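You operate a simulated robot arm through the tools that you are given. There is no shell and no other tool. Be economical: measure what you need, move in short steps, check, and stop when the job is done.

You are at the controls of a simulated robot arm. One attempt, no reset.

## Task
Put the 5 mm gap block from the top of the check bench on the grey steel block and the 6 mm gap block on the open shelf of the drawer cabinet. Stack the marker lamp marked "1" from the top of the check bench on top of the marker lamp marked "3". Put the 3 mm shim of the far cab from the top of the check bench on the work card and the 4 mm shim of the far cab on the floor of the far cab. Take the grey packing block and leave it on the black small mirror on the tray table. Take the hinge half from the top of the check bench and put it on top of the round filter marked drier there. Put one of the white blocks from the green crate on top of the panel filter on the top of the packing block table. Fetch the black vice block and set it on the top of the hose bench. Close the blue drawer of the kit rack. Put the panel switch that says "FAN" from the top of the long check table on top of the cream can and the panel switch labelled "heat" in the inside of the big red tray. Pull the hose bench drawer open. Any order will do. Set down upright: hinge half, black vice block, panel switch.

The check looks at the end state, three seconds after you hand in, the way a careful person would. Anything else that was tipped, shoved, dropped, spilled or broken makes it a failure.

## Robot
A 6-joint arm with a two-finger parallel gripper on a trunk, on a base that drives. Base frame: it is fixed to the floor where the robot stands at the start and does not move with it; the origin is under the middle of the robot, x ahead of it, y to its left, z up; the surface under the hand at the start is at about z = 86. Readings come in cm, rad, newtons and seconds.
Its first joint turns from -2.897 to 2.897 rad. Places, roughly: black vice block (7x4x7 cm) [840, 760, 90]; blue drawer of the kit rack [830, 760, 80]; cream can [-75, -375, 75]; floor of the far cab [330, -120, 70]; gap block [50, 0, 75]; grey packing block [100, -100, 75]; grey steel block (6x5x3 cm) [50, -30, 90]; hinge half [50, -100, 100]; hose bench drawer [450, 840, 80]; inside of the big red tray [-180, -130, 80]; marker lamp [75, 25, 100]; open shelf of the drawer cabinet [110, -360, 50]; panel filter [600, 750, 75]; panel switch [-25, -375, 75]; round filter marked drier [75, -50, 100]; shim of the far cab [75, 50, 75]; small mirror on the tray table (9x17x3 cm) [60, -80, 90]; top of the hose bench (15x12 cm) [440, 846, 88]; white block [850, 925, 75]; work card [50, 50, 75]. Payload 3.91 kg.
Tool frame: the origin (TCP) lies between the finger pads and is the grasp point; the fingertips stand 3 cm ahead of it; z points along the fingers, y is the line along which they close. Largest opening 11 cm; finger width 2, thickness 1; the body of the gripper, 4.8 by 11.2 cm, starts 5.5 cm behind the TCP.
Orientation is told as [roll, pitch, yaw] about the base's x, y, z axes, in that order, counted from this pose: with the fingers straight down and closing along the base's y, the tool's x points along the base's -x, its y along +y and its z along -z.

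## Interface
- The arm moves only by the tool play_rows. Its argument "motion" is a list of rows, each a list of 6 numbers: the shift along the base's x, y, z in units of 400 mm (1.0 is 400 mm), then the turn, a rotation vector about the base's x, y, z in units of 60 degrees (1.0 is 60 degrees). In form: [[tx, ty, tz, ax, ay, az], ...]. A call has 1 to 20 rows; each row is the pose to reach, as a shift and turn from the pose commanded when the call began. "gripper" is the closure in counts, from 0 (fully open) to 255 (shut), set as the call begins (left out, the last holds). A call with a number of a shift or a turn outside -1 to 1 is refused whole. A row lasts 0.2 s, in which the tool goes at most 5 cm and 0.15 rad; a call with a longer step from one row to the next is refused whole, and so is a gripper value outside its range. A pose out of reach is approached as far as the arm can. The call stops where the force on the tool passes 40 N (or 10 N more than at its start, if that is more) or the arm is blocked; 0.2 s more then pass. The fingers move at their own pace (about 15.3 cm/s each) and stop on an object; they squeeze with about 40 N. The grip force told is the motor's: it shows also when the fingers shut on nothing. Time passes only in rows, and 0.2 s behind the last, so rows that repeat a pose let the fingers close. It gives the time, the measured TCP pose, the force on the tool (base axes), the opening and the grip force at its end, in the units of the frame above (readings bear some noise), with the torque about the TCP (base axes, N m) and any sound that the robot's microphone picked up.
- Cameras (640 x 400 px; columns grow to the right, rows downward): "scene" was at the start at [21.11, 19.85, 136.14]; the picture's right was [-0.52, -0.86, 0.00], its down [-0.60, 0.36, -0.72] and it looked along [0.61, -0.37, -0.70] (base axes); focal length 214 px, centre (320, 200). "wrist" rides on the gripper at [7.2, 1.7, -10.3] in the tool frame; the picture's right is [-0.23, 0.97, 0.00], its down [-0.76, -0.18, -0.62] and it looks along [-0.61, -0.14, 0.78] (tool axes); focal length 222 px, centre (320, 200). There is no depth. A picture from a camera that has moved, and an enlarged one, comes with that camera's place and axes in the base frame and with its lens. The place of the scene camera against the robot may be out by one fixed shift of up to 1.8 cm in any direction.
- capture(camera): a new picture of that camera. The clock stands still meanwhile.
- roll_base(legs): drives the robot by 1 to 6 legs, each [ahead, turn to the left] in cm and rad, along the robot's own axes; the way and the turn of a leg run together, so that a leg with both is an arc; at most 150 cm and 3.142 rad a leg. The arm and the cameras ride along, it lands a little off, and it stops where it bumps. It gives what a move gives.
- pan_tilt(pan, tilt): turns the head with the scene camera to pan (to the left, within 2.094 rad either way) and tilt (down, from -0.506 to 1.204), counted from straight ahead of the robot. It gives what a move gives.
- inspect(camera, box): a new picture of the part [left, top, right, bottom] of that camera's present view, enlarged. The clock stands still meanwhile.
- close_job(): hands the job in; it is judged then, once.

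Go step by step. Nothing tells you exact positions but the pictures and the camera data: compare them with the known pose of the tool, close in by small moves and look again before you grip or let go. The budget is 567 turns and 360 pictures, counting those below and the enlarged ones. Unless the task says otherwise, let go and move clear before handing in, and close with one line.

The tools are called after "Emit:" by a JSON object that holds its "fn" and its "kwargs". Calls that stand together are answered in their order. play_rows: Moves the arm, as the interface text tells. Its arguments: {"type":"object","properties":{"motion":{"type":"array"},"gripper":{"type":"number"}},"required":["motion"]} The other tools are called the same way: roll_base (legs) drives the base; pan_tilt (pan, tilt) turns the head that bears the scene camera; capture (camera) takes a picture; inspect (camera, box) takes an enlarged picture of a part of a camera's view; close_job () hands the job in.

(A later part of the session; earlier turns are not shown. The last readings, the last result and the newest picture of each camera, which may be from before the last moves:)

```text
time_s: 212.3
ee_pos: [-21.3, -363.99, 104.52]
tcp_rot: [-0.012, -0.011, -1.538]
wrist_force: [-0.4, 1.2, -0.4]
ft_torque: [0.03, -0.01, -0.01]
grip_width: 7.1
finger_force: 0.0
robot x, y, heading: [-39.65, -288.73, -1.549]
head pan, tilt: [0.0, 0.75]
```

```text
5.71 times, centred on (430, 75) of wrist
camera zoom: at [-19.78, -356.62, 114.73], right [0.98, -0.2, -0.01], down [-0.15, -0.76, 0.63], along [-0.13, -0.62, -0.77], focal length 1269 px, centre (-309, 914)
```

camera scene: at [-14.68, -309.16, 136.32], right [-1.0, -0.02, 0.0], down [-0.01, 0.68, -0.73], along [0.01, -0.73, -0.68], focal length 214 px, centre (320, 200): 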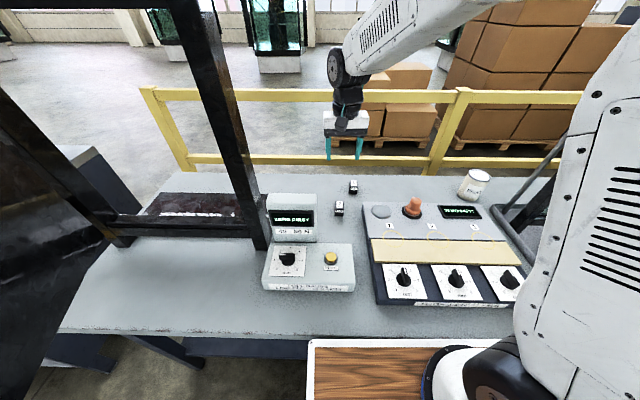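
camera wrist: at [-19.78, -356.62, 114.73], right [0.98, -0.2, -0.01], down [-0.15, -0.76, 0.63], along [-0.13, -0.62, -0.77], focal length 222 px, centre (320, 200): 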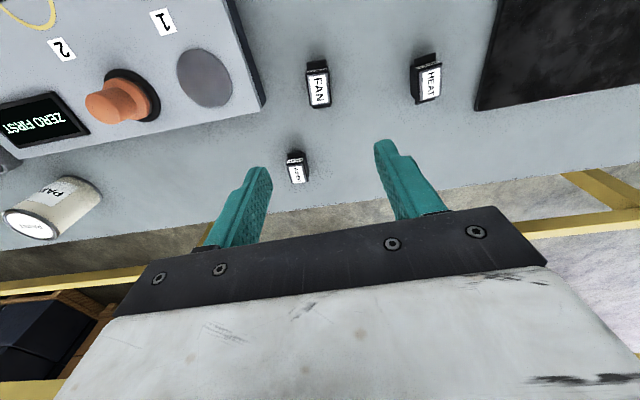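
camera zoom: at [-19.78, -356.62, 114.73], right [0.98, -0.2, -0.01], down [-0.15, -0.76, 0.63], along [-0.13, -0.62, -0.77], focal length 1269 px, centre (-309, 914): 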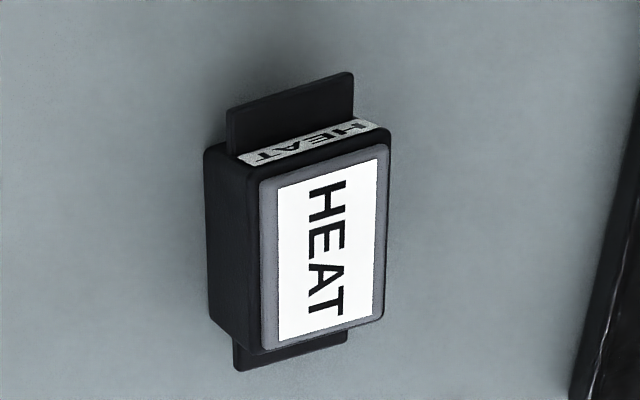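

FAN centre is (-21.5, -363.7), yaw offset about -0.12. I descend over it.

Emit:
{"fn": "play_rows", "kwargs": {"motion": [[-0.005, 0.0075, -0.1, 0.01, 0.01, -0.06], [-0.005, 0.0075, -0.22, 0.01, 0.01, -0.115], [-0.005, 0.0075, -0.33, 0.01, 0.01, -0.115], [-0.005, 0.0075, -0.43, 0.01, 0.01, -0.115], [-0.005, 0.0075, -0.5, 0.01, 0.01, -0.115], [-0.005, 0.0075, -0.5, 0.01, 0.01, -0.115]]}}

Emit:
{"fn": "capture", "kwargs": {"camera": "wrist"}}

```text
time_s: 213.8
ee_pos: [-21.62, -363.71, 84.4]
tcp_rot: [-0.022, 0.001, -1.658]
wrist_force: [-0.1, 0.5, 0.4]
ft_torque: [-0.04, 0.04, -0.01]
grip_width: 7.13
finger_force: 0.1
robot x, y, heading: [-39.91, -289.4, -1.544]
head pan, tilt: [0.0, 0.75]
```

```text
224 pictures are left
camera wrist: at [-19.11, -356.77, 94.65], right [0.95, -0.31, -0.02], down [-0.23, -0.74, 0.63], along [-0.21, -0.59, -0.78], focal length 222 px, centre (320, 200)
```

wrist: 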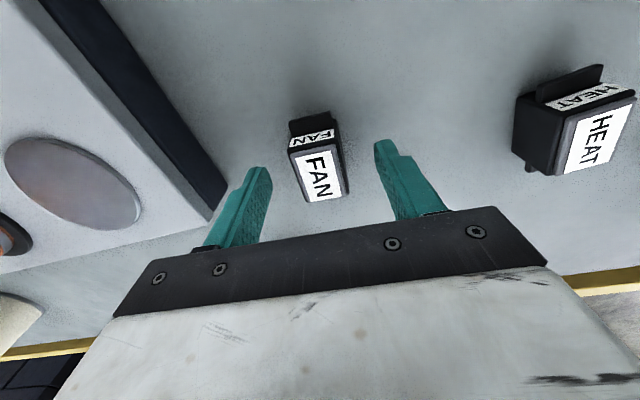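

Emit:
{"fn": "play_rows", "kwargs": {"motion": [[0, 0, -0.02, 0, 0, 0], [0, 0, -0.035, 0, 0, 0], [0, 0, -0.045, 0, 0, 0]]}}

Emit:
{"fn": "play_rows", "kwargs": {"motion": [[0, 0, 0, 0, 0, 0], [0, 0, 0, 0, 0, 0], [0, 0, 0, 0, 0, 0]], "gripper": 255}}

Emit:
{"fn": "play_rows", "kwargs": {"motion": [[0, 0, 0.08, 0, 0, 0], [0, 0, 0.18, 0, 0, 0], [0, 0, 0.28, 0, 0, 0], [0, 0, 0.39, 0, 0, 0], [0, 0, 0.5, 0, 0, 0]]}}

Emit:
{"fn": "capture", "kwargs": {"camera": "wrist"}}

```text
time_s: 214.6
ee_pos: [-21.51, -363.77, 83.09]
tcp_rot: [-0.021, -0.001, -1.657]
wrist_force: [-2.6, 10.7, 18.3]
ft_torque: [0.27, -0.78, 0.5]
grip_width: 6.94
finger_force: 0.1
robot x, y, heading: [-39.81, -289.21, -1.551]
head pan, tilt: [0.0, 0.75]
stopped in row 3: the force on the tool passed its limit at 44 N (the readings are from after the stop); the commanded pose is now the measured one
```

```text
time_s: 215.4
ee_pos: [-21.52, -363.83, 83.08]
tcp_rot: [-0.02, -0.003, -1.66]
wrist_force: [12.1, -2.1, 15.5]
ft_torque: [-0.01, -0.7, -0.07]
grip_width: 2.91
finger_force: 40.3
robot x, y, heading: [-39.37, -288.99, -1.55]
head pan, tilt: [0.0, 0.75]
```

```text
time_s: 216.6
ee_pos: [-21.36, -363.8, 102.95]
tcp_rot: [-0.022, -0.001, -1.658]
wrist_force: [-0.6, 0.2, -0.8]
ft_torque: [0.02, -0.02, -0.01]
grip_width: 2.91
finger_force: 40.2
robot x, y, heading: [-39.85, -289.54, -1.555]
head pan, tilt: [0.0, 0.75]
```

```text
223 pictures are left
camera wrist: at [-18.88, -356.8, 113.24], right [0.95, -0.31, -0.02], down [-0.23, -0.74, 0.63], along [-0.21, -0.59, -0.78], focal length 222 px, centre (320, 200)
```

wrist: 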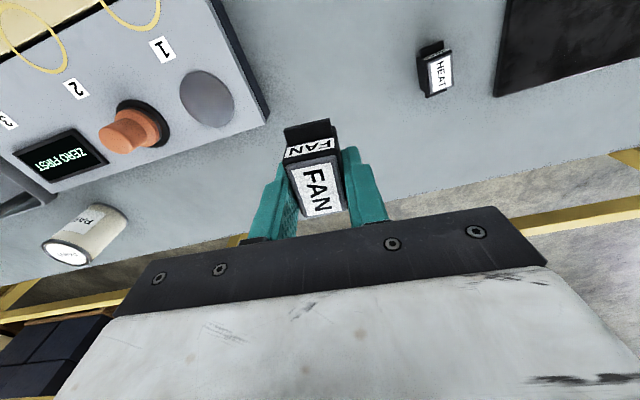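

FAN is held (table top is z ≈ 80). I carry it towards the PAINT can.

Emit:
{"fn": "play_rows", "kwargs": {"motion": [[-0.05, 0, 0.1, 0, 0, 0], [-0.15, 0, 0.18, 0, 0, 0.02], [-0.26, 0, 0.22, 0, 0, 0.04], [-0.37, 0, 0.22, 0, 0, 0.06], [-0.48, 0, 0.22, 0, 0, 0.08], [-0.59, 0, 0.22, 0, 0, 0.115], [-0.7, 0, 0.22, 0, 0, 0.115], [-0.81, -0.02, 0.22, 0, 0, 0.115], [-0.92, -0.03, 0.22, 0, 0, 0.115], [-1.0, -0.03, 0.22, 0, 0, 0.115], [-1.0, -0.03, 0.22, 0, 0, 0.115]]}}

Emit:
{"fn": "capture", "kwargs": {"camera": "wrist"}}

Emit:
{"fn": "capture", "kwargs": {"camera": "scene"}}

```text
refused: row 2 steps farther than a row can; nothing moved
```

```text
222 pictures are left
camera wrist: at [-18.88, -356.8, 113.24], right [0.95, -0.31, -0.02], down [-0.23, -0.74, 0.63], along [-0.21, -0.59, -0.78], focal length 222 px, centre (320, 200)
```

wrist: 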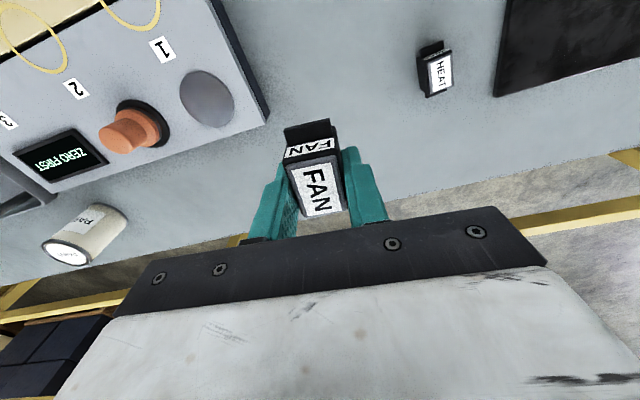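

```text
221 pictures are left
camera scene: at [-14.66, -309.18, 136.31], right [-1.0, -0.02, 0.0], down [-0.01, 0.68, -0.73], along [0.01, -0.73, -0.68], focal length 214 px, centre (320, 200)
```

scene: 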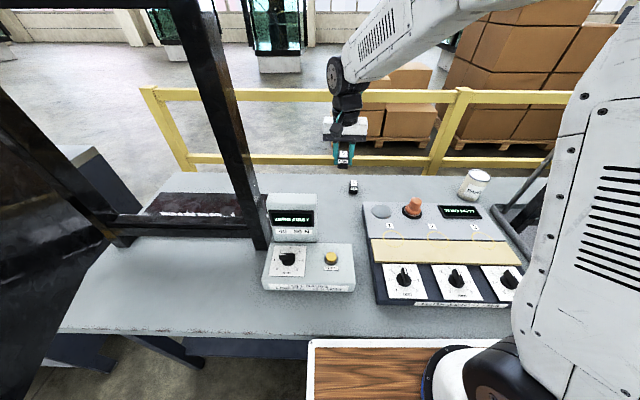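

Emit:
{"fn": "play_rows", "kwargs": {"motion": [[-0.05, 0, 0.1, 0, 0, 0], [-0.14, 0, 0.16, 0, 0, 0.02], [-0.25, 0, 0.18, 0, 0, 0.04], [-0.36, 0, 0.18, 0, 0, 0.06], [-0.47, 0, 0.18, 0, 0, 0.08], [-0.58, 0, 0.18, 0, 0, 0.115], [-0.69, 0, 0.18, 0, 0, 0.115], [-0.8, -0.01, 0.18, 0, 0, 0.115], [-0.91, -0.02, 0.18, 0, 0, 0.115], [-1.0, -0.03, 0.18, 0, 0, 0.115], [-1.0, -0.03, 0.18, 0, 0, 0.115]]}}

Emit:
{"fn": "capture", "kwargs": {"camera": "wrist"}}

Emit:
{"fn": "inspect", "kwargs": {"camera": "scene", "box": [380, 120, 540, 220]}}

```text
time_s: 219.0
ee_pos: [-61.38, -365.06, 110.16]
tcp_rot: [-0.021, -0.001, -1.538]
wrist_force: [0.3, -0.1, -1.3]
ft_torque: [0.02, -0.04, 0.02]
grip_width: 2.93
finger_force: 39.8
robot x, y, heading: [-39.71, -289.32, -1.552]
head pan, tilt: [0.0, 0.75]
```

```text
220 pictures are left
camera wrist: at [-59.75, -357.8, 120.51], right [0.98, -0.19, -0.02], down [-0.14, -0.77, 0.63], along [-0.14, -0.61, -0.78], focal length 222 px, centre (320, 200)
```

wrist: 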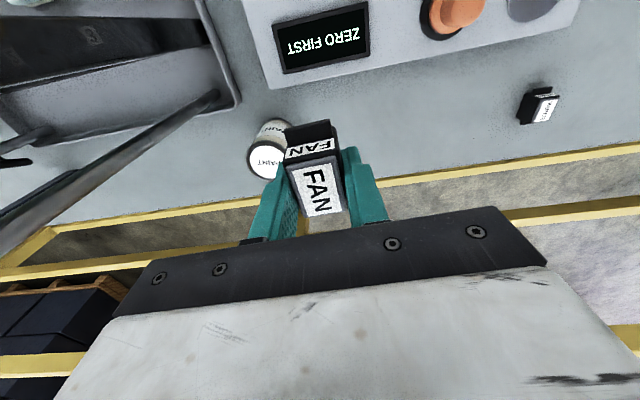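

```text
4.00 times, centred on (460, 170) of scene
camera zoom: at [-14.68, -309.14, 136.32], right [-1.0, -0.02, 0.0], down [-0.01, 0.68, -0.73], along [0.01, -0.73, -0.68], focal length 858 px, centre (-240, 320)
```

zoom: 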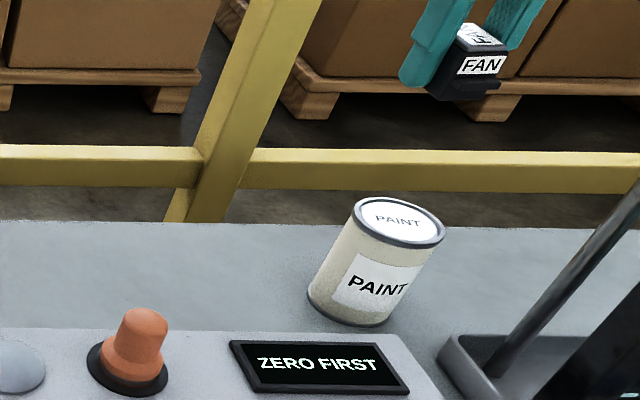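

The can's top centre is (-71.8, -372.9), z ≈ 89.4. I bring FAN above it.

Emit:
{"fn": "play_rows", "kwargs": {"motion": [[-0.08, -0.06, -0.03, 0, 0, 0], [-0.17, -0.12, -0.06, 0, 0, 0], [-0.26, -0.198, -0.1, 0, 0, 0], [-0.26, -0.198, -0.2, 0, 0, 0], [-0.26, -0.198, -0.3, 0, 0, 0], [-0.26, -0.198, -0.34, 0, 0, 0], [-0.26, -0.198, -0.34, 0, 0, 0]]}}

Emit:
{"fn": "capture", "kwargs": {"camera": "wrist"}}

Emit:
{"fn": "inspect", "kwargs": {"camera": "scene", "box": [420, 120, 540, 220]}}

```text
refused: row 3 steps farther than a row can; nothing moved
```

```text
218 pictures are left
camera wrist: at [-59.75, -357.8, 120.51], right [0.98, -0.19, -0.02], down [-0.14, -0.77, 0.63], along [-0.14, -0.61, -0.78], focal length 222 px, centre (320, 200)
```

wrist: 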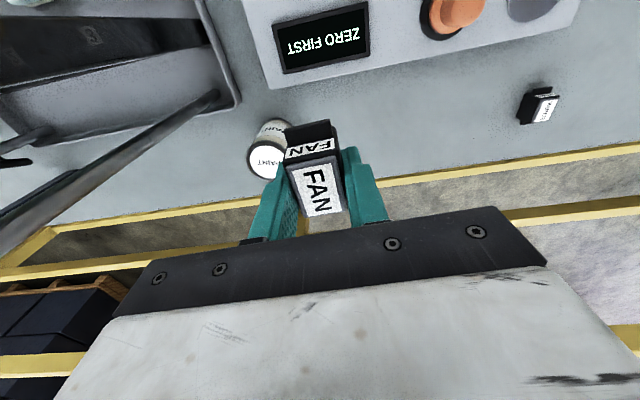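

```text
4.00 times, centred on (480, 170) of scene
camera zoom: at [-14.68, -309.14, 136.32], right [-1.0, -0.02, 0.0], down [-0.01, 0.68, -0.73], along [0.01, -0.73, -0.68], focal length 858 px, centre (-320, 320)
```

zoom: 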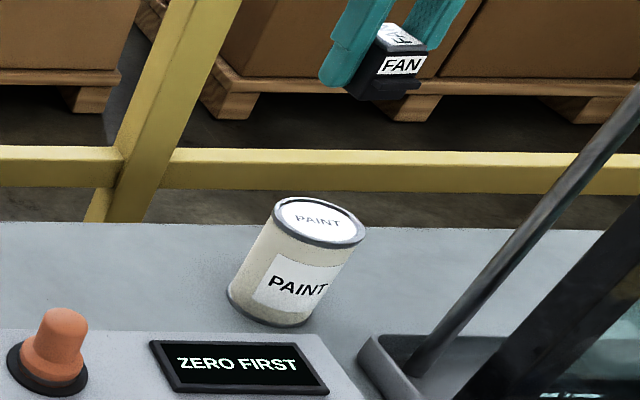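

Steps must be smaller; repeating. A vertical frame post stands near (-78, -364), so I keep the path clear of it.

Emit:
{"fn": "play_rows", "kwargs": {"motion": [[-0.06, -0.05, 0, 0, 0, 0], [-0.12, -0.1, 0, 0, 0, 0], [-0.19, -0.15, -0.02, 0, 0, 0], [-0.26, -0.198, -0.06, 0, 0, 0], [-0.26, -0.198, -0.16, 0, 0, 0], [-0.26, -0.198, -0.26, 0, 0, 0], [-0.26, -0.198, -0.34, 0, 0, 0], [-0.26, -0.198, -0.34, 0, 0, 0]]}}

Emit:
{"fn": "capture", "kwargs": {"camera": "wrist"}}

Emit:
{"fn": "inspect", "kwargs": {"camera": "scene", "box": [400, 100, 560, 220]}}

```text
time_s: 220.8
ee_pos: [-71.81, -372.99, 96.62]
tcp_rot: [-0.022, -0.002, -1.538]
wrist_force: [-0.5, 0.0, -0.7]
ft_torque: [-0.02, 0.02, 0.03]
grip_width: 2.92
finger_force: 39.9
robot x, y, heading: [-39.77, -288.87, -1.551]
head pan, tilt: [0.0, 0.75]
```

```text
216 pictures are left
camera wrist: at [-70.11, -365.73, 106.8], right [0.98, -0.19, -0.02], down [-0.14, -0.77, 0.63], along [-0.14, -0.61, -0.78], focal length 222 px, centre (320, 200)
```

wrist: 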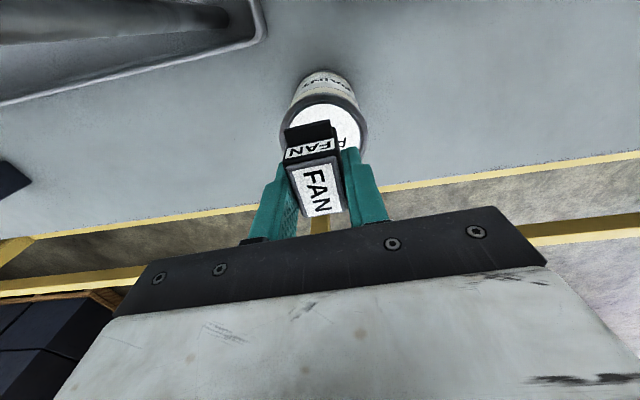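

```text
3.33 times, centred on (480, 160) of scene
camera zoom: at [-14.68, -309.14, 136.32], right [-1.0, -0.02, 0.0], down [-0.01, 0.68, -0.73], along [0.01, -0.73, -0.68], focal length 715 px, centre (-213, 333)
```

zoom: 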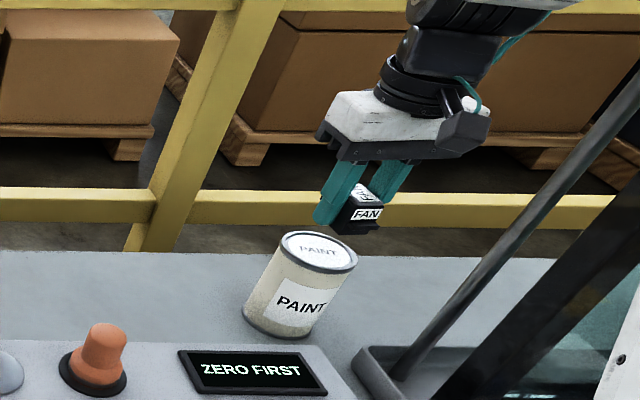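

Emit:
{"fn": "play_rows", "kwargs": {"motion": [[0.007, 0.011, -0.05, 0, 0, 0], [0.007, 0.011, -0.085, 0, 0, 0], [0.007, 0.011, -0.095, 0, 0, 0], [0.007, 0.011, -0.102, 0, 0, 0], [0.007, 0.011, -0.108, 0, 0, 0]]}}

Emit:
{"fn": "inspect", "kwargs": {"camera": "scene", "box": [400, 100, 560, 220]}}

```text
time_s: 221.9
ee_pos: [-71.56, -372.67, 93.06]
tcp_rot: [-0.022, -0.011, -1.537]
wrist_force: [1.3, 1.3, 12.4]
ft_torque: [0.25, -0.27, 0.0]
grip_width: 2.9
finger_force: 40.4
robot x, y, heading: [-39.48, -289.12, -1.549]
head pan, tilt: [0.0, 0.75]
stopped in row 5: the force on the tool passed its limit at 44 N (the readings are from after the stop); the commanded pose is now the measured one
```

```text
3.33 times, centred on (480, 160) of scene
camera zoom: at [-14.65, -309.08, 136.33], right [-1.0, -0.02, 0.0], down [-0.01, 0.68, -0.73], along [0.01, -0.73, -0.68], focal length 715 px, centre (-213, 333)
```

zoom: 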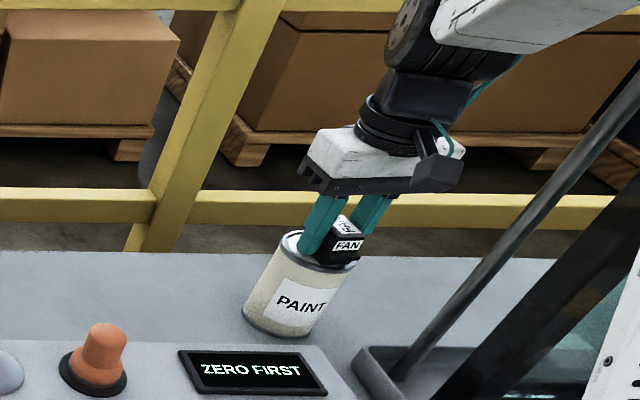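

Emit:
{"fn": "inspect", "kwargs": {"camera": "wrist", "box": [220, 70, 420, 230]}}

```text
2.50 times, centred on (320, 150) of wrist
camera zoom: at [-69.95, -365.33, 103.21], right [0.98, -0.19, -0.02], down [-0.14, -0.76, 0.63], along [-0.14, -0.62, -0.77], focal length 555 px, centre (320, 325)
```

zoom: 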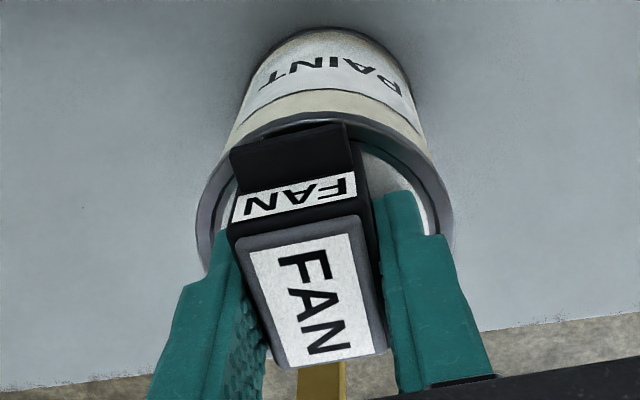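

FAN is centred on the lid. I release and lift straight up.

Emit:
{"fn": "play_rows", "kwargs": {"motion": [[0, 0, 0.002, 0, 0, 0], [0, 0, 0.002, 0, 0, 0], [0, 0, 0.002, 0, 0, 0], [0, 0, 0.05, 0, 0, 0], [0, 0, 0.14, 0, 0, 0], [0, 0, 0.25, 0, 0, 0], [0, 0, 0.36, 0, 0, 0], [0, 0, 0.45, 0, 0, 0]], "gripper": 130}}

Emit:
{"fn": "inspect", "kwargs": {"camera": "wrist", "box": [220, 40, 420, 200]}}

Emit:
{"fn": "inspect", "kwargs": {"camera": "scene", "box": [400, 100, 560, 220]}}

```text
time_s: 223.7
ee_pos: [-71.5, -372.55, 110.93]
tcp_rot: [-0.022, -0.008, -1.536]
wrist_force: [0.7, -0.7, -0.5]
ft_torque: [0.02, 0.0, 0.0]
grip_width: 5.38
finger_force: 0.1
robot x, y, heading: [-39.79, -289.15, -1.55]
head pan, tilt: [0.0, 0.75]
```

```text
2.50 times, centred on (320, 120) of wrist
camera zoom: at [-69.94, -365.28, 121.09], right [0.98, -0.19, -0.02], down [-0.14, -0.76, 0.63], along [-0.14, -0.62, -0.77], focal length 555 px, centre (320, 400)
```

zoom: 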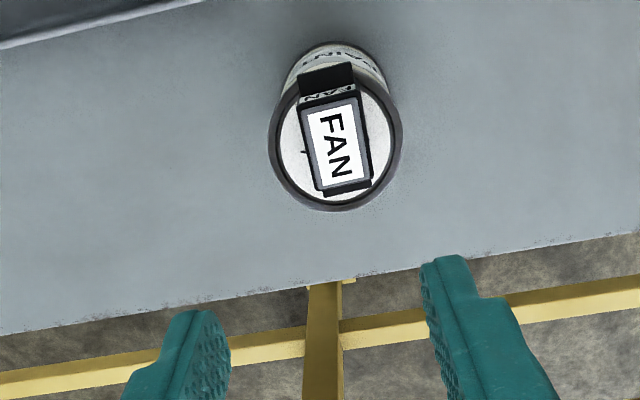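

```text
3.33 times, centred on (480, 160) of scene
camera zoom: at [-14.69, -309.16, 136.32], right [-1.0, -0.02, 0.0], down [-0.01, 0.68, -0.73], along [0.01, -0.73, -0.68], focal length 715 px, centre (-213, 333)
```

zoom: 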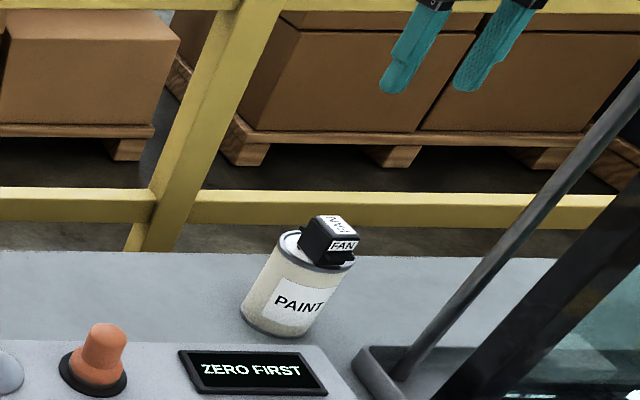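

FAN is set. HEAT stands right behind the gauge's upright, so I will grip it with the hand tilted inward 25° to keep the camera clear. First I move over there, high.

Emit:
{"fn": "play_rows", "kwargs": {"motion": [[0.03, 0.05, 0.05, 0, 0, 0], [0.12, 0.1, 0.08, 0, 0, 0], [0.23, 0.12, 0.08, 0, 0, 0], [0.34, 0.13, 0.08, 0, 0, 0], [0.45, 0.13, 0.08, 0, 0, 0], [0.56, 0.13, 0.08, 0, 0, 0], [0.67, 0.13, 0.08, 0, 0, 0], [0.78, 0.13, 0.08, 0, 0, 0], [0.89, 0.13, 0.08, 0, 0, 0], [1.0, 0.13, 0.08, 0, 0, 0]], "gripper": 90}}

Emit:
{"fn": "play_rows", "kwargs": {"motion": [[0.1, 0, 0, 0.1, 0, 0.01], [0.2, 0, 0, 0.2, 0, 0.02], [0.31, -0.01, -0.02, 0.31, 0, 0.03], [0.42, -0.02, -0.04, 0.417, 0, 0.03], [0.52, -0.03, -0.08, 0.417, 0, 0.03], [0.61, -0.03, -0.15, 0.417, 0, 0.03], [0.61, -0.03, -0.15, 0.417, 0, 0.03]]}}

Emit:
{"fn": "capture", "kwargs": {"camera": "wrist"}}

Emit:
{"fn": "capture", "kwargs": {"camera": "scene"}}

```text
time_s: 225.9
ee_pos: [-31.8, -367.43, 114.1]
tcp_rot: [-0.023, -0.006, -1.538]
wrist_force: [-0.7, -0.6, 0.6]
ft_torque: [0.01, -0.03, 0.04]
grip_width: 7.09
finger_force: 0.1
robot x, y, heading: [-39.7, -289.15, -1.547]
head pan, tilt: [0.0, 0.75]
```

```text
time_s: 227.5
ee_pos: [-7.41, -368.51, 108.12]
tcp_rot: [0.001, 0.43, -1.499]
wrist_force: [0.0, 0.2, 0.1]
ft_torque: [-0.03, 0.02, -0.03]
grip_width: 7.13
finger_force: 0.0
robot x, y, heading: [-39.4, -288.96, -1.555]
head pan, tilt: [0.0, 0.75]
```

```text
210 pictures are left
camera wrist: at [-5.94, -366.12, 120.4], right [0.99, -0.14, -0.09], down [-0.11, -0.96, 0.25], along [-0.13, -0.24, -0.96], focal length 222 px, centre (320, 200)
```

wrist: 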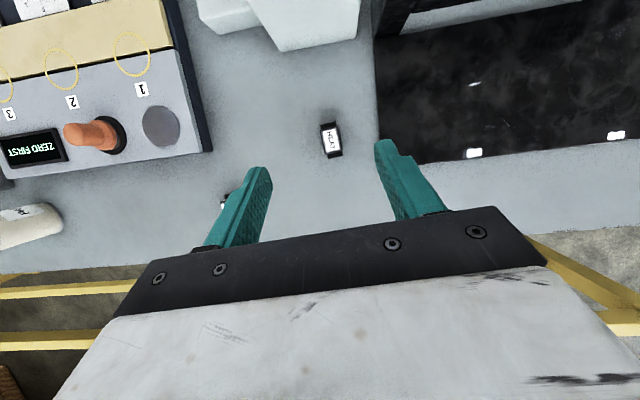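

```text
209 pictures are left
camera scene: at [-14.66, -309.13, 136.32], right [-1.0, -0.02, 0.0], down [-0.01, 0.68, -0.73], along [0.01, -0.73, -0.68], focal length 214 px, centre (320, 200)
```

scene: 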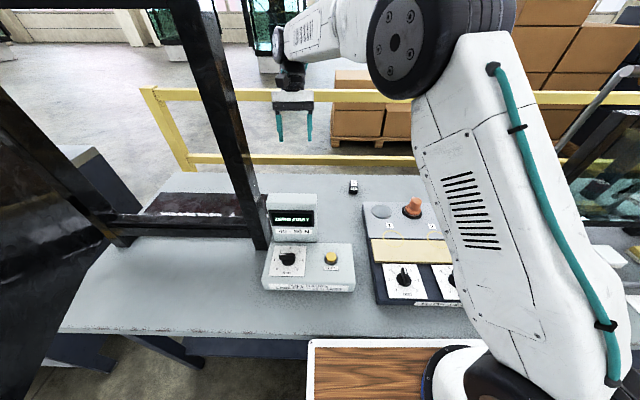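

Emit:
{"fn": "inspect", "kwargs": {"camera": "wrist", "box": [290, 100, 370, 170]}}

```text
5.71 times, centred on (330, 135) of wrist
camera zoom: at [-5.94, -366.12, 120.4], right [0.99, -0.14, -0.09], down [-0.11, -0.96, 0.25], along [-0.13, -0.24, -0.96], focal length 1269 px, centre (263, 571)
```

zoom: 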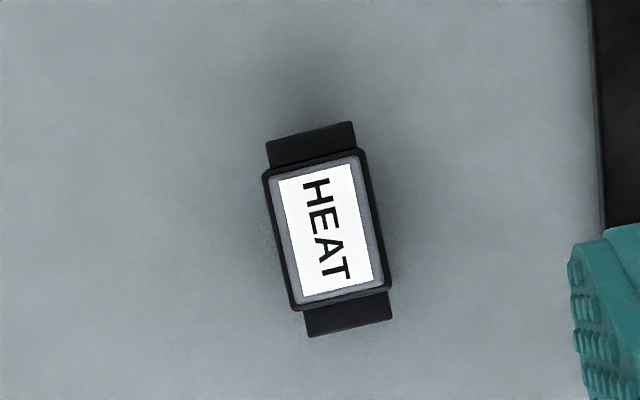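

HEAT is at (-7.8, -365.75), well aligned. I descend with the tilted hand.

Emit:
{"fn": "play_rows", "kwargs": {"motion": [[-0.009, 0.0525, -0.06, 0, 0, 0], [-0.009, 0.0525, -0.18, 0, 0, 0], [-0.009, 0.0525, -0.3, 0, 0, 0], [-0.009, 0.0525, -0.42, 0, 0, 0], [-0.009, 0.0525, -0.52, 0, 0, 0], [-0.009, 0.0525, -0.58, 0, 0, 0], [-0.009, 0.0525, -0.605, 0, 0, 0], [-0.009, 0.0525, -0.605, 0, 0, 0]]}}

Emit:
{"fn": "capture", "kwargs": {"camera": "wrist"}}

```text
time_s: 229.3
ee_pos: [-7.44, -366.62, 83.8]
tcp_rot: [0.0, 0.428, -1.499]
wrist_force: [-0.2, -0.1, -0.3]
ft_torque: [-0.02, -0.03, 0.04]
grip_width: 7.13
finger_force: 0.0
robot x, y, heading: [-39.42, -289.22, -1.552]
head pan, tilt: [0.0, 0.75]
```

```text
207 pictures are left
camera wrist: at [-6.02, -364.21, 96.12], right [0.99, -0.14, -0.1], down [-0.11, -0.96, 0.25], along [-0.13, -0.24, -0.96], focal length 222 px, centre (320, 200)
```

wrist: 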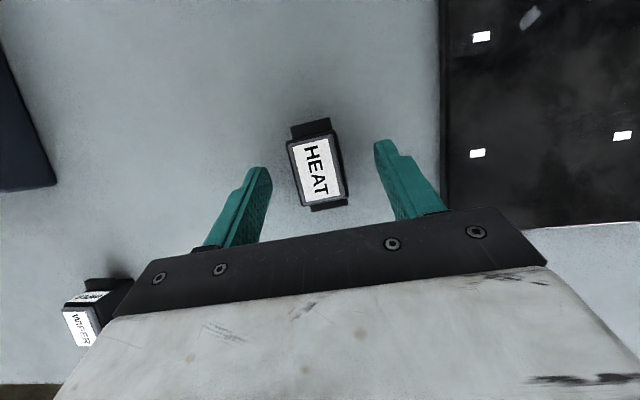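

Emit:
{"fn": "play_rows", "kwargs": {"motion": [[0, 0, 0, 0, 0, 0], [0, 0, 0, 0, 0, 0], [0, 0, 0, 0, 0, 0], [0, 0, 0, 0, 0, 0]], "gripper": 255}}

Emit:
{"fn": "play_rows", "kwargs": {"motion": [[0, 0, 0.06, 0, 0, 0], [0, 0, 0.16, 0, 0, 0], [0, 0, 0.27, 0, 0, 0], [0, 0, 0.38, 0, 0, 0], [0, 0, 0.49, 0, 0, 0], [0, 0, 0.6, 0, 0, 0], [0, 0, 0.7, 0, 0, 0]]}}

Emit:
{"fn": "capture", "kwargs": {"camera": "wrist"}}

```text
time_s: 230.3
ee_pos: [-7.53, -366.58, 83.84]
tcp_rot: [0.0, 0.429, -1.498]
wrist_force: [-0.3, -0.2, 0.1]
ft_torque: [-0.01, -0.03, 0.03]
grip_width: 2.91
finger_force: 40.5
robot x, y, heading: [-40.0, -288.98, -1.551]
head pan, tilt: [0.0, 0.75]
```

```text
time_s: 231.9
ee_pos: [-7.63, -366.56, 111.85]
tcp_rot: [-0.002, 0.428, -1.502]
wrist_force: [0.3, 0.0, -0.8]
ft_torque: [0.02, 0.01, 0.0]
grip_width: 2.88
finger_force: 40.2
robot x, y, heading: [-39.65, -289.13, -1.551]
head pan, tilt: [0.0, 0.75]
```

```text
206 pictures are left
camera wrist: at [-6.11, -364.18, 124.19], right [0.99, -0.14, -0.1], down [-0.11, -0.96, 0.25], along [-0.13, -0.24, -0.96], focal length 222 px, centre (320, 200)
```

wrist: 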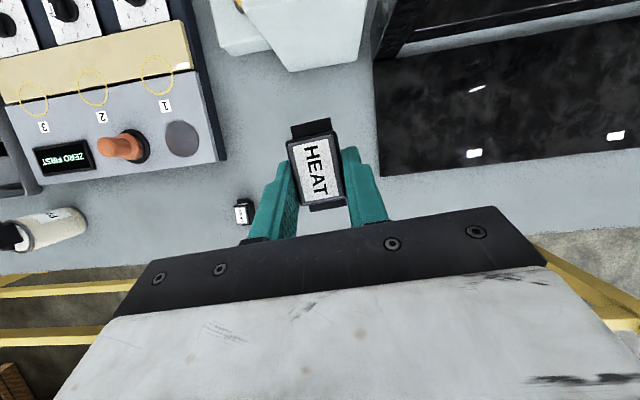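

HEAT is held. I draw the hand in, back away and drive towards the red tray table.

Emit:
{"fn": "play_rows", "kwargs": {"motion": [[-0.06, 0.06, 0.03, 0, 0, 0], [-0.12, 0.14, 0.06, 0, 0, 0], [-0.19, 0.22, 0.09, 0, 0, 0], [-0.26, 0.3, 0.12, 0, 0, 0], [-0.34, 0.37, 0.15, 0, 0, 0], [-0.42, 0.44, 0.15, 0, 0, 0], [-0.5, 0.5, 0.15, 0, 0, 0]]}}

Emit:
{"fn": "roll_base", "kwargs": {"legs": [[-149, 0], [0, -1.59], [40, 0]]}}

Emit:
{"fn": "pan_tilt", "kwargs": {"pan": 0.0, "tilt": 0.5}}

Emit:
{"fn": "capture", "kwargs": {"camera": "scene"}}

```text
time_s: 233.5
ee_pos: [-27.57, -346.48, 117.81]
tcp_rot: [-0.001, 0.429, -1.499]
wrist_force: [0.4, -0.9, 0.3]
ft_torque: [0.04, 0.03, 0.02]
grip_width: 2.91
finger_force: 39.8
robot x, y, heading: [-39.89, -289.21, -1.552]
head pan, tilt: [0.0, 0.75]
```

```text
time_s: 246.8
ee_pos: [-139.34, -149.79, 117.88]
tcp_rot: [0.002, 0.429, -3.121]
wrist_force: [0.3, 0.5, -1.3]
ft_torque: [-0.02, 0.02, -0.02]
grip_width: 2.91
finger_force: 40.5
robot x, y, heading: [-81.46, -140.4, 3.111]
head pan, tilt: [0.0, 0.75]
```

```text
time_s: 247.6
ee_pos: [-139.37, -149.54, 117.82]
tcp_rot: [0.0, 0.428, -3.122]
wrist_force: [0.7, 0.0, -0.7]
ft_torque: [0.03, 0.01, -0.01]
grip_width: 2.9
finger_force: 39.9
robot x, y, heading: [-81.42, -140.7, 3.108]
head pan, tilt: [0.0, 0.499]
```

```text
205 pictures are left
camera scene: at [-103.32, -162.54, 138.51], right [0.03, 1.0, 0.0], down [0.48, -0.02, -0.88], along [-0.88, 0.03, -0.48], focal length 214 px, centre (320, 200)
```

scene: 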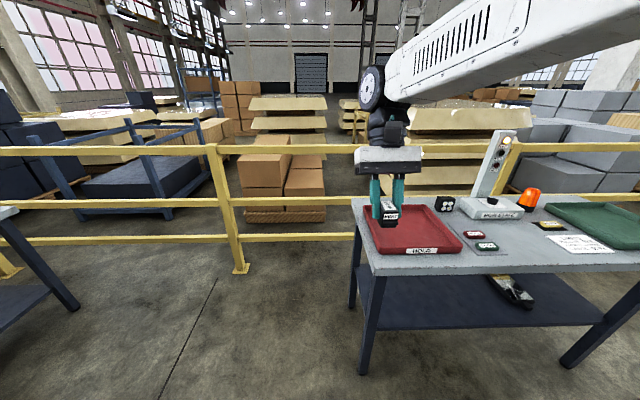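

The red tray (HOLD) spans about x -163…-197, y -142…-105. I drive 30 cm closer and bring HEAT over it.

Emit:
{"fn": "roll_base", "kwargs": {"legs": [[30, 0]]}}

Emit:
{"fn": "play_rows", "kwargs": {"motion": [[0, 0.1, 0, 0, 0, 0], [-0.03, 0.2, 0, 0, 0, 0], [-0.06, 0.3, 0, 0, 0, 0], [-0.1, 0.4, 0, 0, 0, 0], [-0.14, 0.5, 0, 0, 0, 0], [-0.18, 0.58, -0.05, 0, 0, 0], [-0.2, 0.6, -0.15, 0, 0, 0], [-0.2, 0.6, -0.15, 0, 0, 0]]}}

Emit:
{"fn": "capture", "kwargs": {"camera": "wrist"}}

Emit:
{"fn": "capture", "kwargs": {"camera": "scene"}}

```text
time_s: 249.6
ee_pos: [-168.92, -148.7, 117.85]
tcp_rot: [0.001, 0.429, -3.122]
wrist_force: [-0.5, -0.4, -0.9]
ft_torque: [0.02, -0.03, -0.02]
grip_width: 2.93
finger_force: 39.7
robot x, y, heading: [-111.05, -139.67, 3.113]
head pan, tilt: [0.0, 0.499]
```

```text
time_s: 251.4
ee_pos: [-176.9, -124.49, 111.85]
tcp_rot: [0.0, 0.431, -3.122]
wrist_force: [0.4, -0.4, -0.8]
ft_torque: [0.02, 0.0, 0.0]
grip_width: 2.9
finger_force: 40.5
robot x, y, heading: [-110.89, -139.49, 3.11]
head pan, tilt: [0.0, 0.499]
```

```text
204 pictures are left
camera wrist: at [-174.61, -126.21, 124.26], right [-0.19, -0.98, -0.1], down [-0.96, 0.16, 0.25], along [-0.23, 0.14, -0.96], focal length 222 px, centre (320, 200)
```

wrist: 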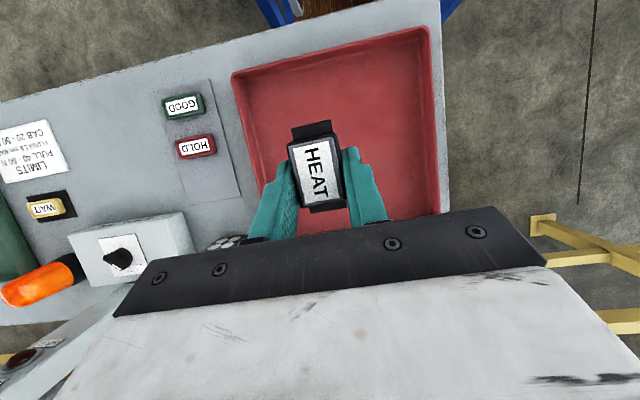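

```text
203 pictures are left
camera scene: at [-132.77, -161.61, 138.52], right [0.03, 1.0, 0.0], down [0.48, -0.02, -0.88], along [-0.88, 0.03, -0.48], focal length 214 px, centre (320, 200)
```

scene: 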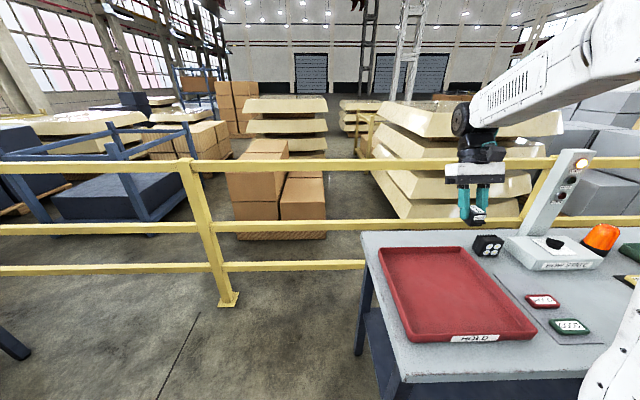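

HEAT is over the middle of the tray. I lower in stages.

Emit:
{"fn": "play_rows", "kwargs": {"motion": [[0, 0, -0.1, 0, 0, 0], [0, 0, -0.21, 0, 0, 0], [0, 0, -0.32, 0, 0, 0], [0, 0, -0.43, 0, 0, 0], [0, 0, -0.52, 0, 0, 0], [0, 0, -0.56, 0, 0, 0], [0, 0, -0.58, 0, 0, 0]]}}

Emit:
{"fn": "capture", "kwargs": {"camera": "wrist"}}

```text
time_s: 253.0
ee_pos: [-177.06, -124.73, 88.67]
tcp_rot: [-0.001, 0.429, -3.122]
wrist_force: [0.2, 0.2, 0.0]
ft_torque: [-0.01, 0.03, 0.02]
grip_width: 2.92
finger_force: 40.1
robot x, y, heading: [-111.22, -139.7, 3.111]
head pan, tilt: [0.0, 0.499]
```

```text
202 pictures are left
camera wrist: at [-174.74, -126.37, 101.0], right [-0.19, -0.98, -0.1], down [-0.96, 0.16, 0.25], along [-0.23, 0.14, -0.96], focal length 222 px, centre (320, 200)
```

wrist: 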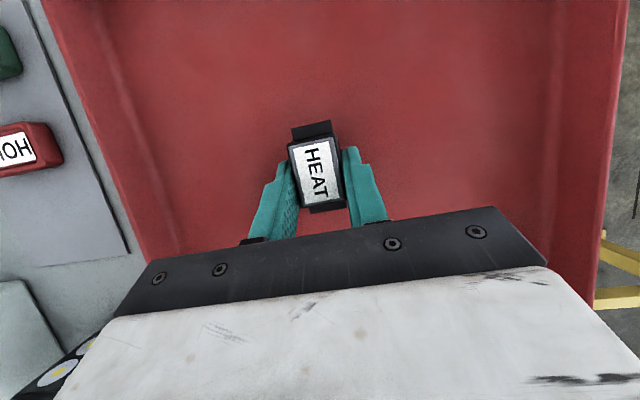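

Emit:
{"fn": "play_rows", "kwargs": {"motion": [[0, 0, -0.03, 0, 0, 0], [0, 0, -0.05, 0, 0, 0], [0, 0, -0.065, 0, 0, 0], [0, 0, -0.078, 0, 0, 0], [0, 0, -0.09, 0, 0, 0], [0, 0, -0.1, 0, 0, 0], [0, 0, -0.11, 0, 0, 0], [0, 0, -0.12, 0, 0, 0]]}}

```text
time_s: 253.5
ee_pos: [-177.06, -124.6, 87.71]
tcp_rot: [-0.001, 0.426, -3.123]
wrist_force: [3.7, -2.7, 13.0]
ft_torque: [-0.12, -0.12, -0.01]
grip_width: 2.9
finger_force: 40.1
robot x, y, heading: [-110.61, -139.21, 3.109]
head pan, tilt: [0.0, 0.499]
stopped in row 2: the force on the tool passed its limit at 60 N (the readings are from after the stop); the commanded pose is now the measured one
```

Contact with the tray floor. I open and lift out.

Emit:
{"fn": "play_rows", "kwargs": {"motion": [[0, 0, 0.002, 0, 0, 0], [0, 0, 0.002, 0, 0, 0], [0, 0, 0.002, 0, 0, 0], [0, 0, 0.05, 0, 0, 0], [0, 0, 0.15, 0, 0, 0], [0, 0, 0.26, 0, 0, 0], [0, 0, 0.37, 0, 0, 0], [0, 0, 0.48, 0, 0, 0], [0, 0, 0.6, 0, 0, 0]], "gripper": 130}}

Emit:
{"fn": "capture", "kwargs": {"camera": "wrist"}}

Emit:
{"fn": "inspect", "kwargs": {"camera": "scene", "box": [350, 220, 560, 360]}}

```text
time_s: 255.5
ee_pos: [-177.06, -124.74, 111.54]
tcp_rot: [-0.002, 0.431, -3.122]
wrist_force: [0.1, -0.3, 0.9]
ft_torque: [-0.03, 0.0, 0.0]
grip_width: 5.39
finger_force: 0.1
robot x, y, heading: [-111.06, -139.87, 3.11]
head pan, tilt: [0.0, 0.499]
```

```text
201 pictures are left
camera wrist: at [-174.79, -126.38, 124.02], right [-0.19, -0.98, -0.1], down [-0.96, 0.16, 0.25], along [-0.23, 0.14, -0.96], focal length 222 px, centre (320, 200)
```

wrist: 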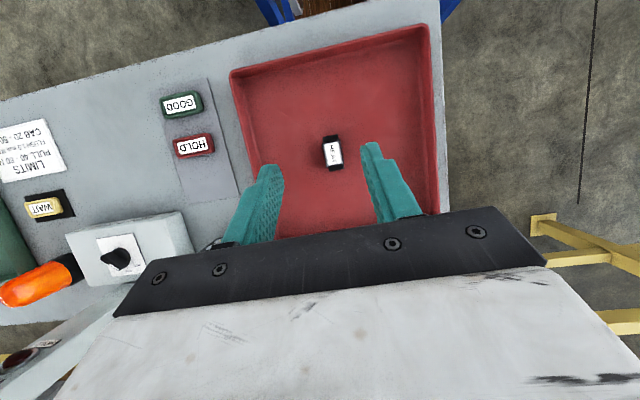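

```text
2.86 times, centred on (455, 290) of scene
camera zoom: at [-132.82, -161.6, 138.51], right [0.03, 1.0, 0.0], down [0.48, -0.02, -0.88], along [-0.88, 0.03, -0.48], focal length 613 px, centre (-66, -57)
```

zoom: 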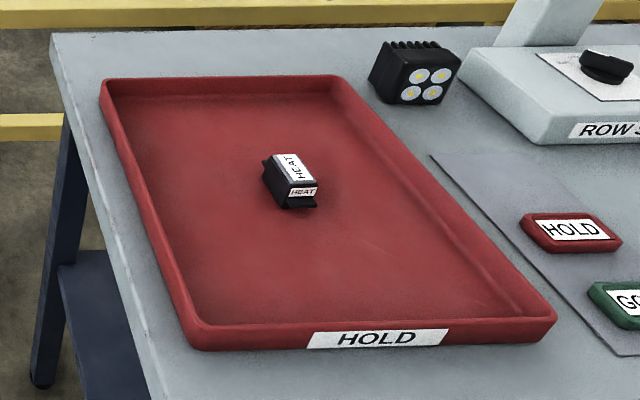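

HEAT stands upright in the tray. I untilt, back away and drive back to the bench for the 4 mm shim.

Emit:
{"fn": "play_rows", "kwargs": {"motion": [[0.03, -0.06, 0.04, 0, 0.1, 0], [0.06, -0.13, 0.08, 0, 0.2, 0], [0.1, -0.2, 0.12, 0, 0.31, 0], [0.14, -0.27, 0.16, 0, 0.41, 0], [0.15, -0.34, 0.2, 0, 0.41, 0]], "gripper": 0}}

Emit:
{"fn": "roll_base", "kwargs": {"legs": [[-38, 0], [0, -1.54], [138, 0], [0, -1.571], [60, 0]]}}

Emit:
{"fn": "pan_tilt", "kwargs": {"pan": 0.0, "tilt": 0.6}}

Emit:
{"fn": "capture", "kwargs": {"camera": "scene"}}

```text
time_s: 256.7
ee_pos: [-171.07, -138.12, 119.67]
tcp_rot: [-0.009, -0.002, -3.124]
wrist_force: [-0.6, 0.8, 0.9]
ft_torque: [0.01, 0.0, 0.03]
grip_width: 11.0
finger_force: 0.1
robot x, y, heading: [-110.82, -139.67, 3.108]
head pan, tilt: [0.0, 0.499]
```

```text
time_s: 276.1
ee_pos: [43.46, 4.85, 119.62]
tcp_rot: [-0.01, -0.003, 0.118]
wrist_force: [0.1, -0.1, 0.5]
ft_torque: [0.01, 0.03, 0.01]
grip_width: 10.98
finger_force: 0.1
robot x, y, heading: [-16.68, 0.34, 0.067]
head pan, tilt: [0.0, 0.499]
```

```text
time_s: 276.8
ee_pos: [43.55, 4.9, 119.58]
tcp_rot: [-0.01, -0.002, 0.119]
wrist_force: [0.2, 0.4, -0.6]
ft_torque: [-0.03, 0.01, -0.02]
grip_width: 11.02
finger_force: 0.0
robot x, y, heading: [-16.52, 0.28, 0.07]
head pan, tilt: [0.0, 0.6]
```

```text
199 pictures are left
camera scene: at [4.84, 26.12, 137.61], right [0.07, -1.0, 0.0], down [-0.56, -0.04, -0.83], along [0.82, 0.06, -0.56], focal length 214 px, centre (320, 200)
```

scene: 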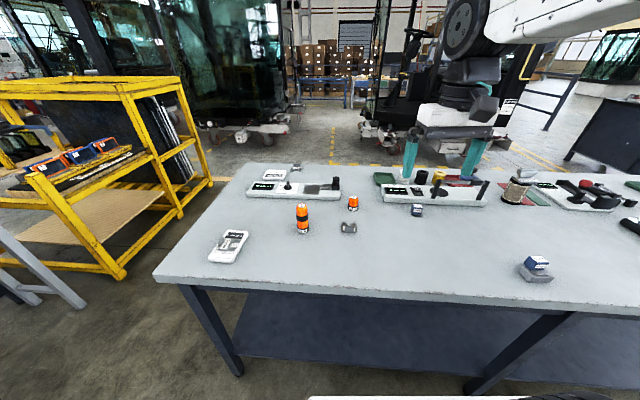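

The lamps and card are as left. The 4 mm shim is near (61, 19); I move the hand above it to look.

Emit:
{"fn": "play_rows", "kwargs": {"motion": [[0.08, 0.06, -0.02, 0.009, 0, 0], [0.16, 0.12, -0.05, 0.009, 0, 0], [0.24, 0.18, -0.1, 0.009, 0, 0], [0.32, 0.25, -0.15, 0.009, 0, 0], [0.4, 0.31, -0.2, 0.009, 0, 0], [0.43, 0.34, -0.3, 0.009, 0, 0], [0.43, 0.34, -0.3, 0.009, 0, 0]]}}

Emit:
{"fn": "capture", "kwargs": {"camera": "wrist"}}

```text
time_s: 278.4
ee_pos: [60.66, 18.35, 107.6]
tcp_rot: [0.0, -0.004, 0.119]
wrist_force: [0.5, 0.3, -0.4]
ft_torque: [0.0, -0.01, 0.02]
grip_width: 11.0
finger_force: 0.0
robot x, y, heading: [-16.27, 0.19, 0.069]
head pan, tilt: [0.0, 0.6]
```

```text
198 pictures are left
camera wrist: at [53.22, 19.07, 118.04], right [0.11, 0.99, 0.0], down [0.78, -0.09, 0.63], along [0.62, -0.07, -0.78], focal length 222 px, centre (320, 200)
```

wrist: 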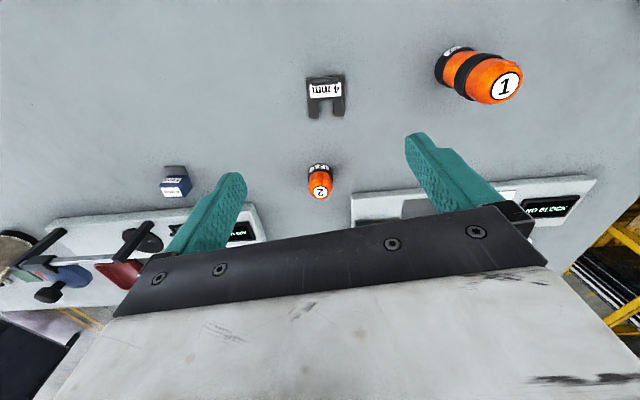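

Emit:
{"fn": "inspect", "kwargs": {"camera": "wrist", "box": [280, 60, 370, 130]}}

```text
5.71 times, centred on (325, 95) of wrist
camera zoom: at [53.22, 19.07, 118.04], right [0.11, 0.99, 0.0], down [0.78, -0.09, 0.63], along [0.62, -0.07, -0.78], focal length 1269 px, centre (291, 800)
```

zoom: 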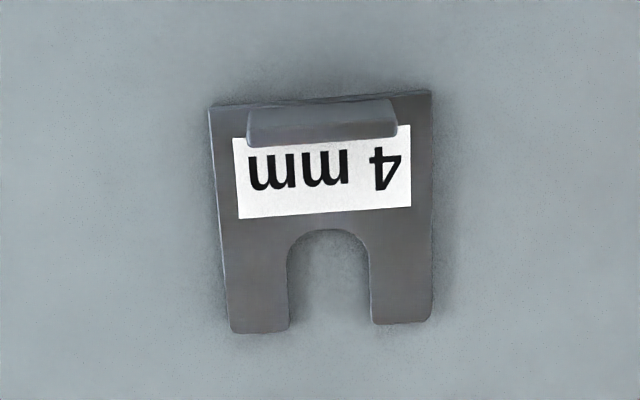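

The flange is at (58.8, 19.15), running along y, so the fingers must close along x. First I look at the far cab to choose the grip.

Emit:
{"fn": "pan_tilt", "kwargs": {"pan": -0.5, "tilt": 0.1}}

Emit:
{"fn": "capture", "kwargs": {"camera": "scene"}}

Emit:
{"fn": "inspect", "kwargs": {"camera": "scene", "box": [150, 120, 370, 260]}}

```text
time_s: 279.3
ee_pos: [60.63, 18.27, 107.73]
tcp_rot: [-0.001, -0.002, 0.121]
wrist_force: [-0.5, -0.3, 0.1]
ft_torque: [-0.03, 0.04, -0.03]
grip_width: 10.97
finger_force: 0.1
robot x, y, heading: [-16.22, 0.43, 0.065]
head pan, tilt: [-0.499, 0.099]
```

```text
196 pictures are left
camera scene: at [4.39, 21.68, 142.22], right [-0.42, -0.91, 0.0], down [-0.09, 0.04, -0.99], along [0.9, -0.41, -0.1], focal length 214 px, centre (320, 200)
```

scene: 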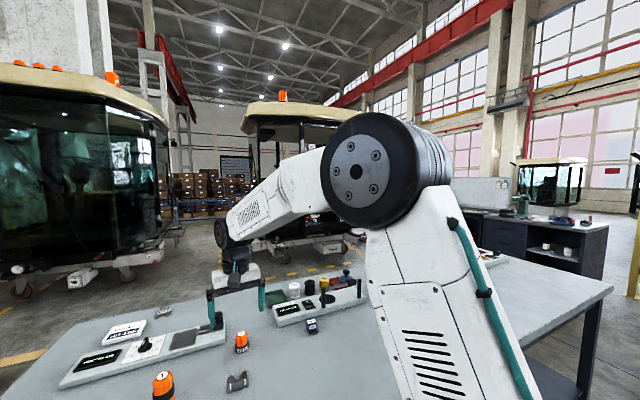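

```text
2.86 times, centred on (260, 190) of scene
camera zoom: at [4.39, 21.68, 142.22], right [-0.42, -0.91, 0.0], down [-0.09, 0.04, -0.99], along [0.9, -0.41, -0.1], focal length 613 px, centre (491, 229)
```

zoom: 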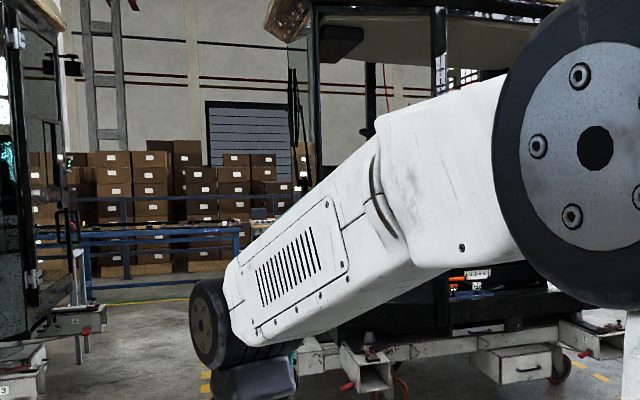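

I pick the shim with the hand turned -90°: first rotating above it.

Emit:
{"fn": "play_rows", "kwargs": {"motion": [[0, 0, 0, 0, 0, -0.14], [-0.01, 0.005, 0, 0, 0, -0.28], [-0.02, 0.01, 0, 0, 0, -0.42], [-0.03, 0.015, 0, 0, 0, -0.56], [-0.04, 0.02, 0, 0, 0, -0.7], [-0.045, 0.02, 0, 0, 0, -0.838]], "gripper": 162}}

Emit:
{"fn": "play_rows", "kwargs": {"motion": [[0, 0, 0, 0, 0, -0.14], [0, 0, 0, 0, 0, -0.28], [0, 0, 0, 0, 0, -0.42], [0, 0, -0.05, 0, 0, -0.56], [0, 0, -0.1, 0, 0, -0.7], [0, 0, -0.15, 0, 0, -0.838], [0, 0, -0.25, 0, 0, -0.838], [0, 0, -0.32, 0, 0, -0.838], [0, 0, -0.32, 0, 0, -0.838]]}}

Emit:
{"fn": "capture", "kwargs": {"camera": "wrist"}}

```text
time_s: 280.7
ee_pos: [58.8, 19.22, 107.75]
tcp_rot: [0.0, -0.003, -0.763]
wrist_force: [0.1, 0.0, 0.0]
ft_torque: [-0.03, 0.0, -0.01]
grip_width: 4.01
finger_force: 0.2
robot x, y, heading: [-16.5, 0.73, 0.067]
head pan, tilt: [-0.499, 0.099]
```

```text
time_s: 282.7
ee_pos: [58.78, 19.34, 94.64]
tcp_rot: [0.002, -0.003, -1.637]
wrist_force: [0.2, -1.0, -0.1]
ft_torque: [0.01, 0.01, 0.0]
grip_width: 4.02
finger_force: 0.1
robot x, y, heading: [-16.28, 0.55, 0.069]
head pan, tilt: [-0.499, 0.099]
```

```text
194 pictures are left
camera wrist: at [60.85, 26.42, 104.91], right [0.96, -0.29, 0.0], down [-0.23, -0.75, 0.63], along [-0.18, -0.6, -0.78], focal length 222 px, centre (320, 200)
```

wrist: 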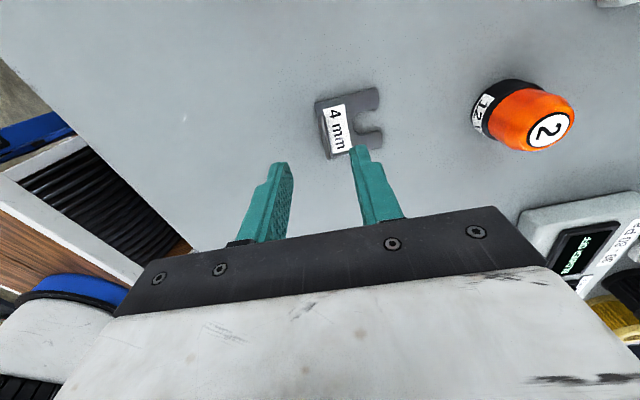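

Emit:
{"fn": "inspect", "kwargs": {"camera": "wrist", "box": [270, 70, 410, 180]}}

```text
3.64 times, centred on (340, 125) of wrist
camera zoom: at [60.85, 26.42, 104.91], right [0.96, -0.29, 0.0], down [-0.23, -0.75, 0.63], along [-0.18, -0.6, -0.78], focal length 808 px, centre (247, 473)
```

zoom: 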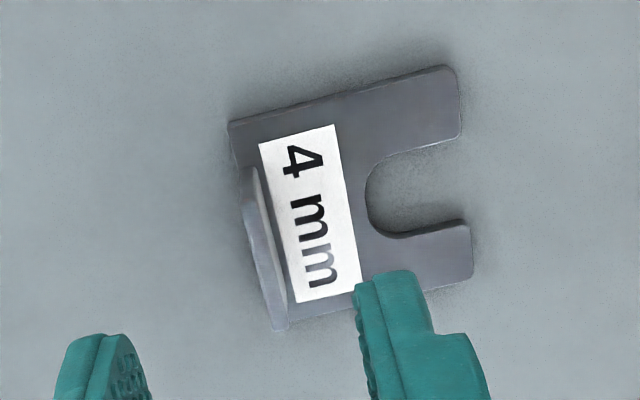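

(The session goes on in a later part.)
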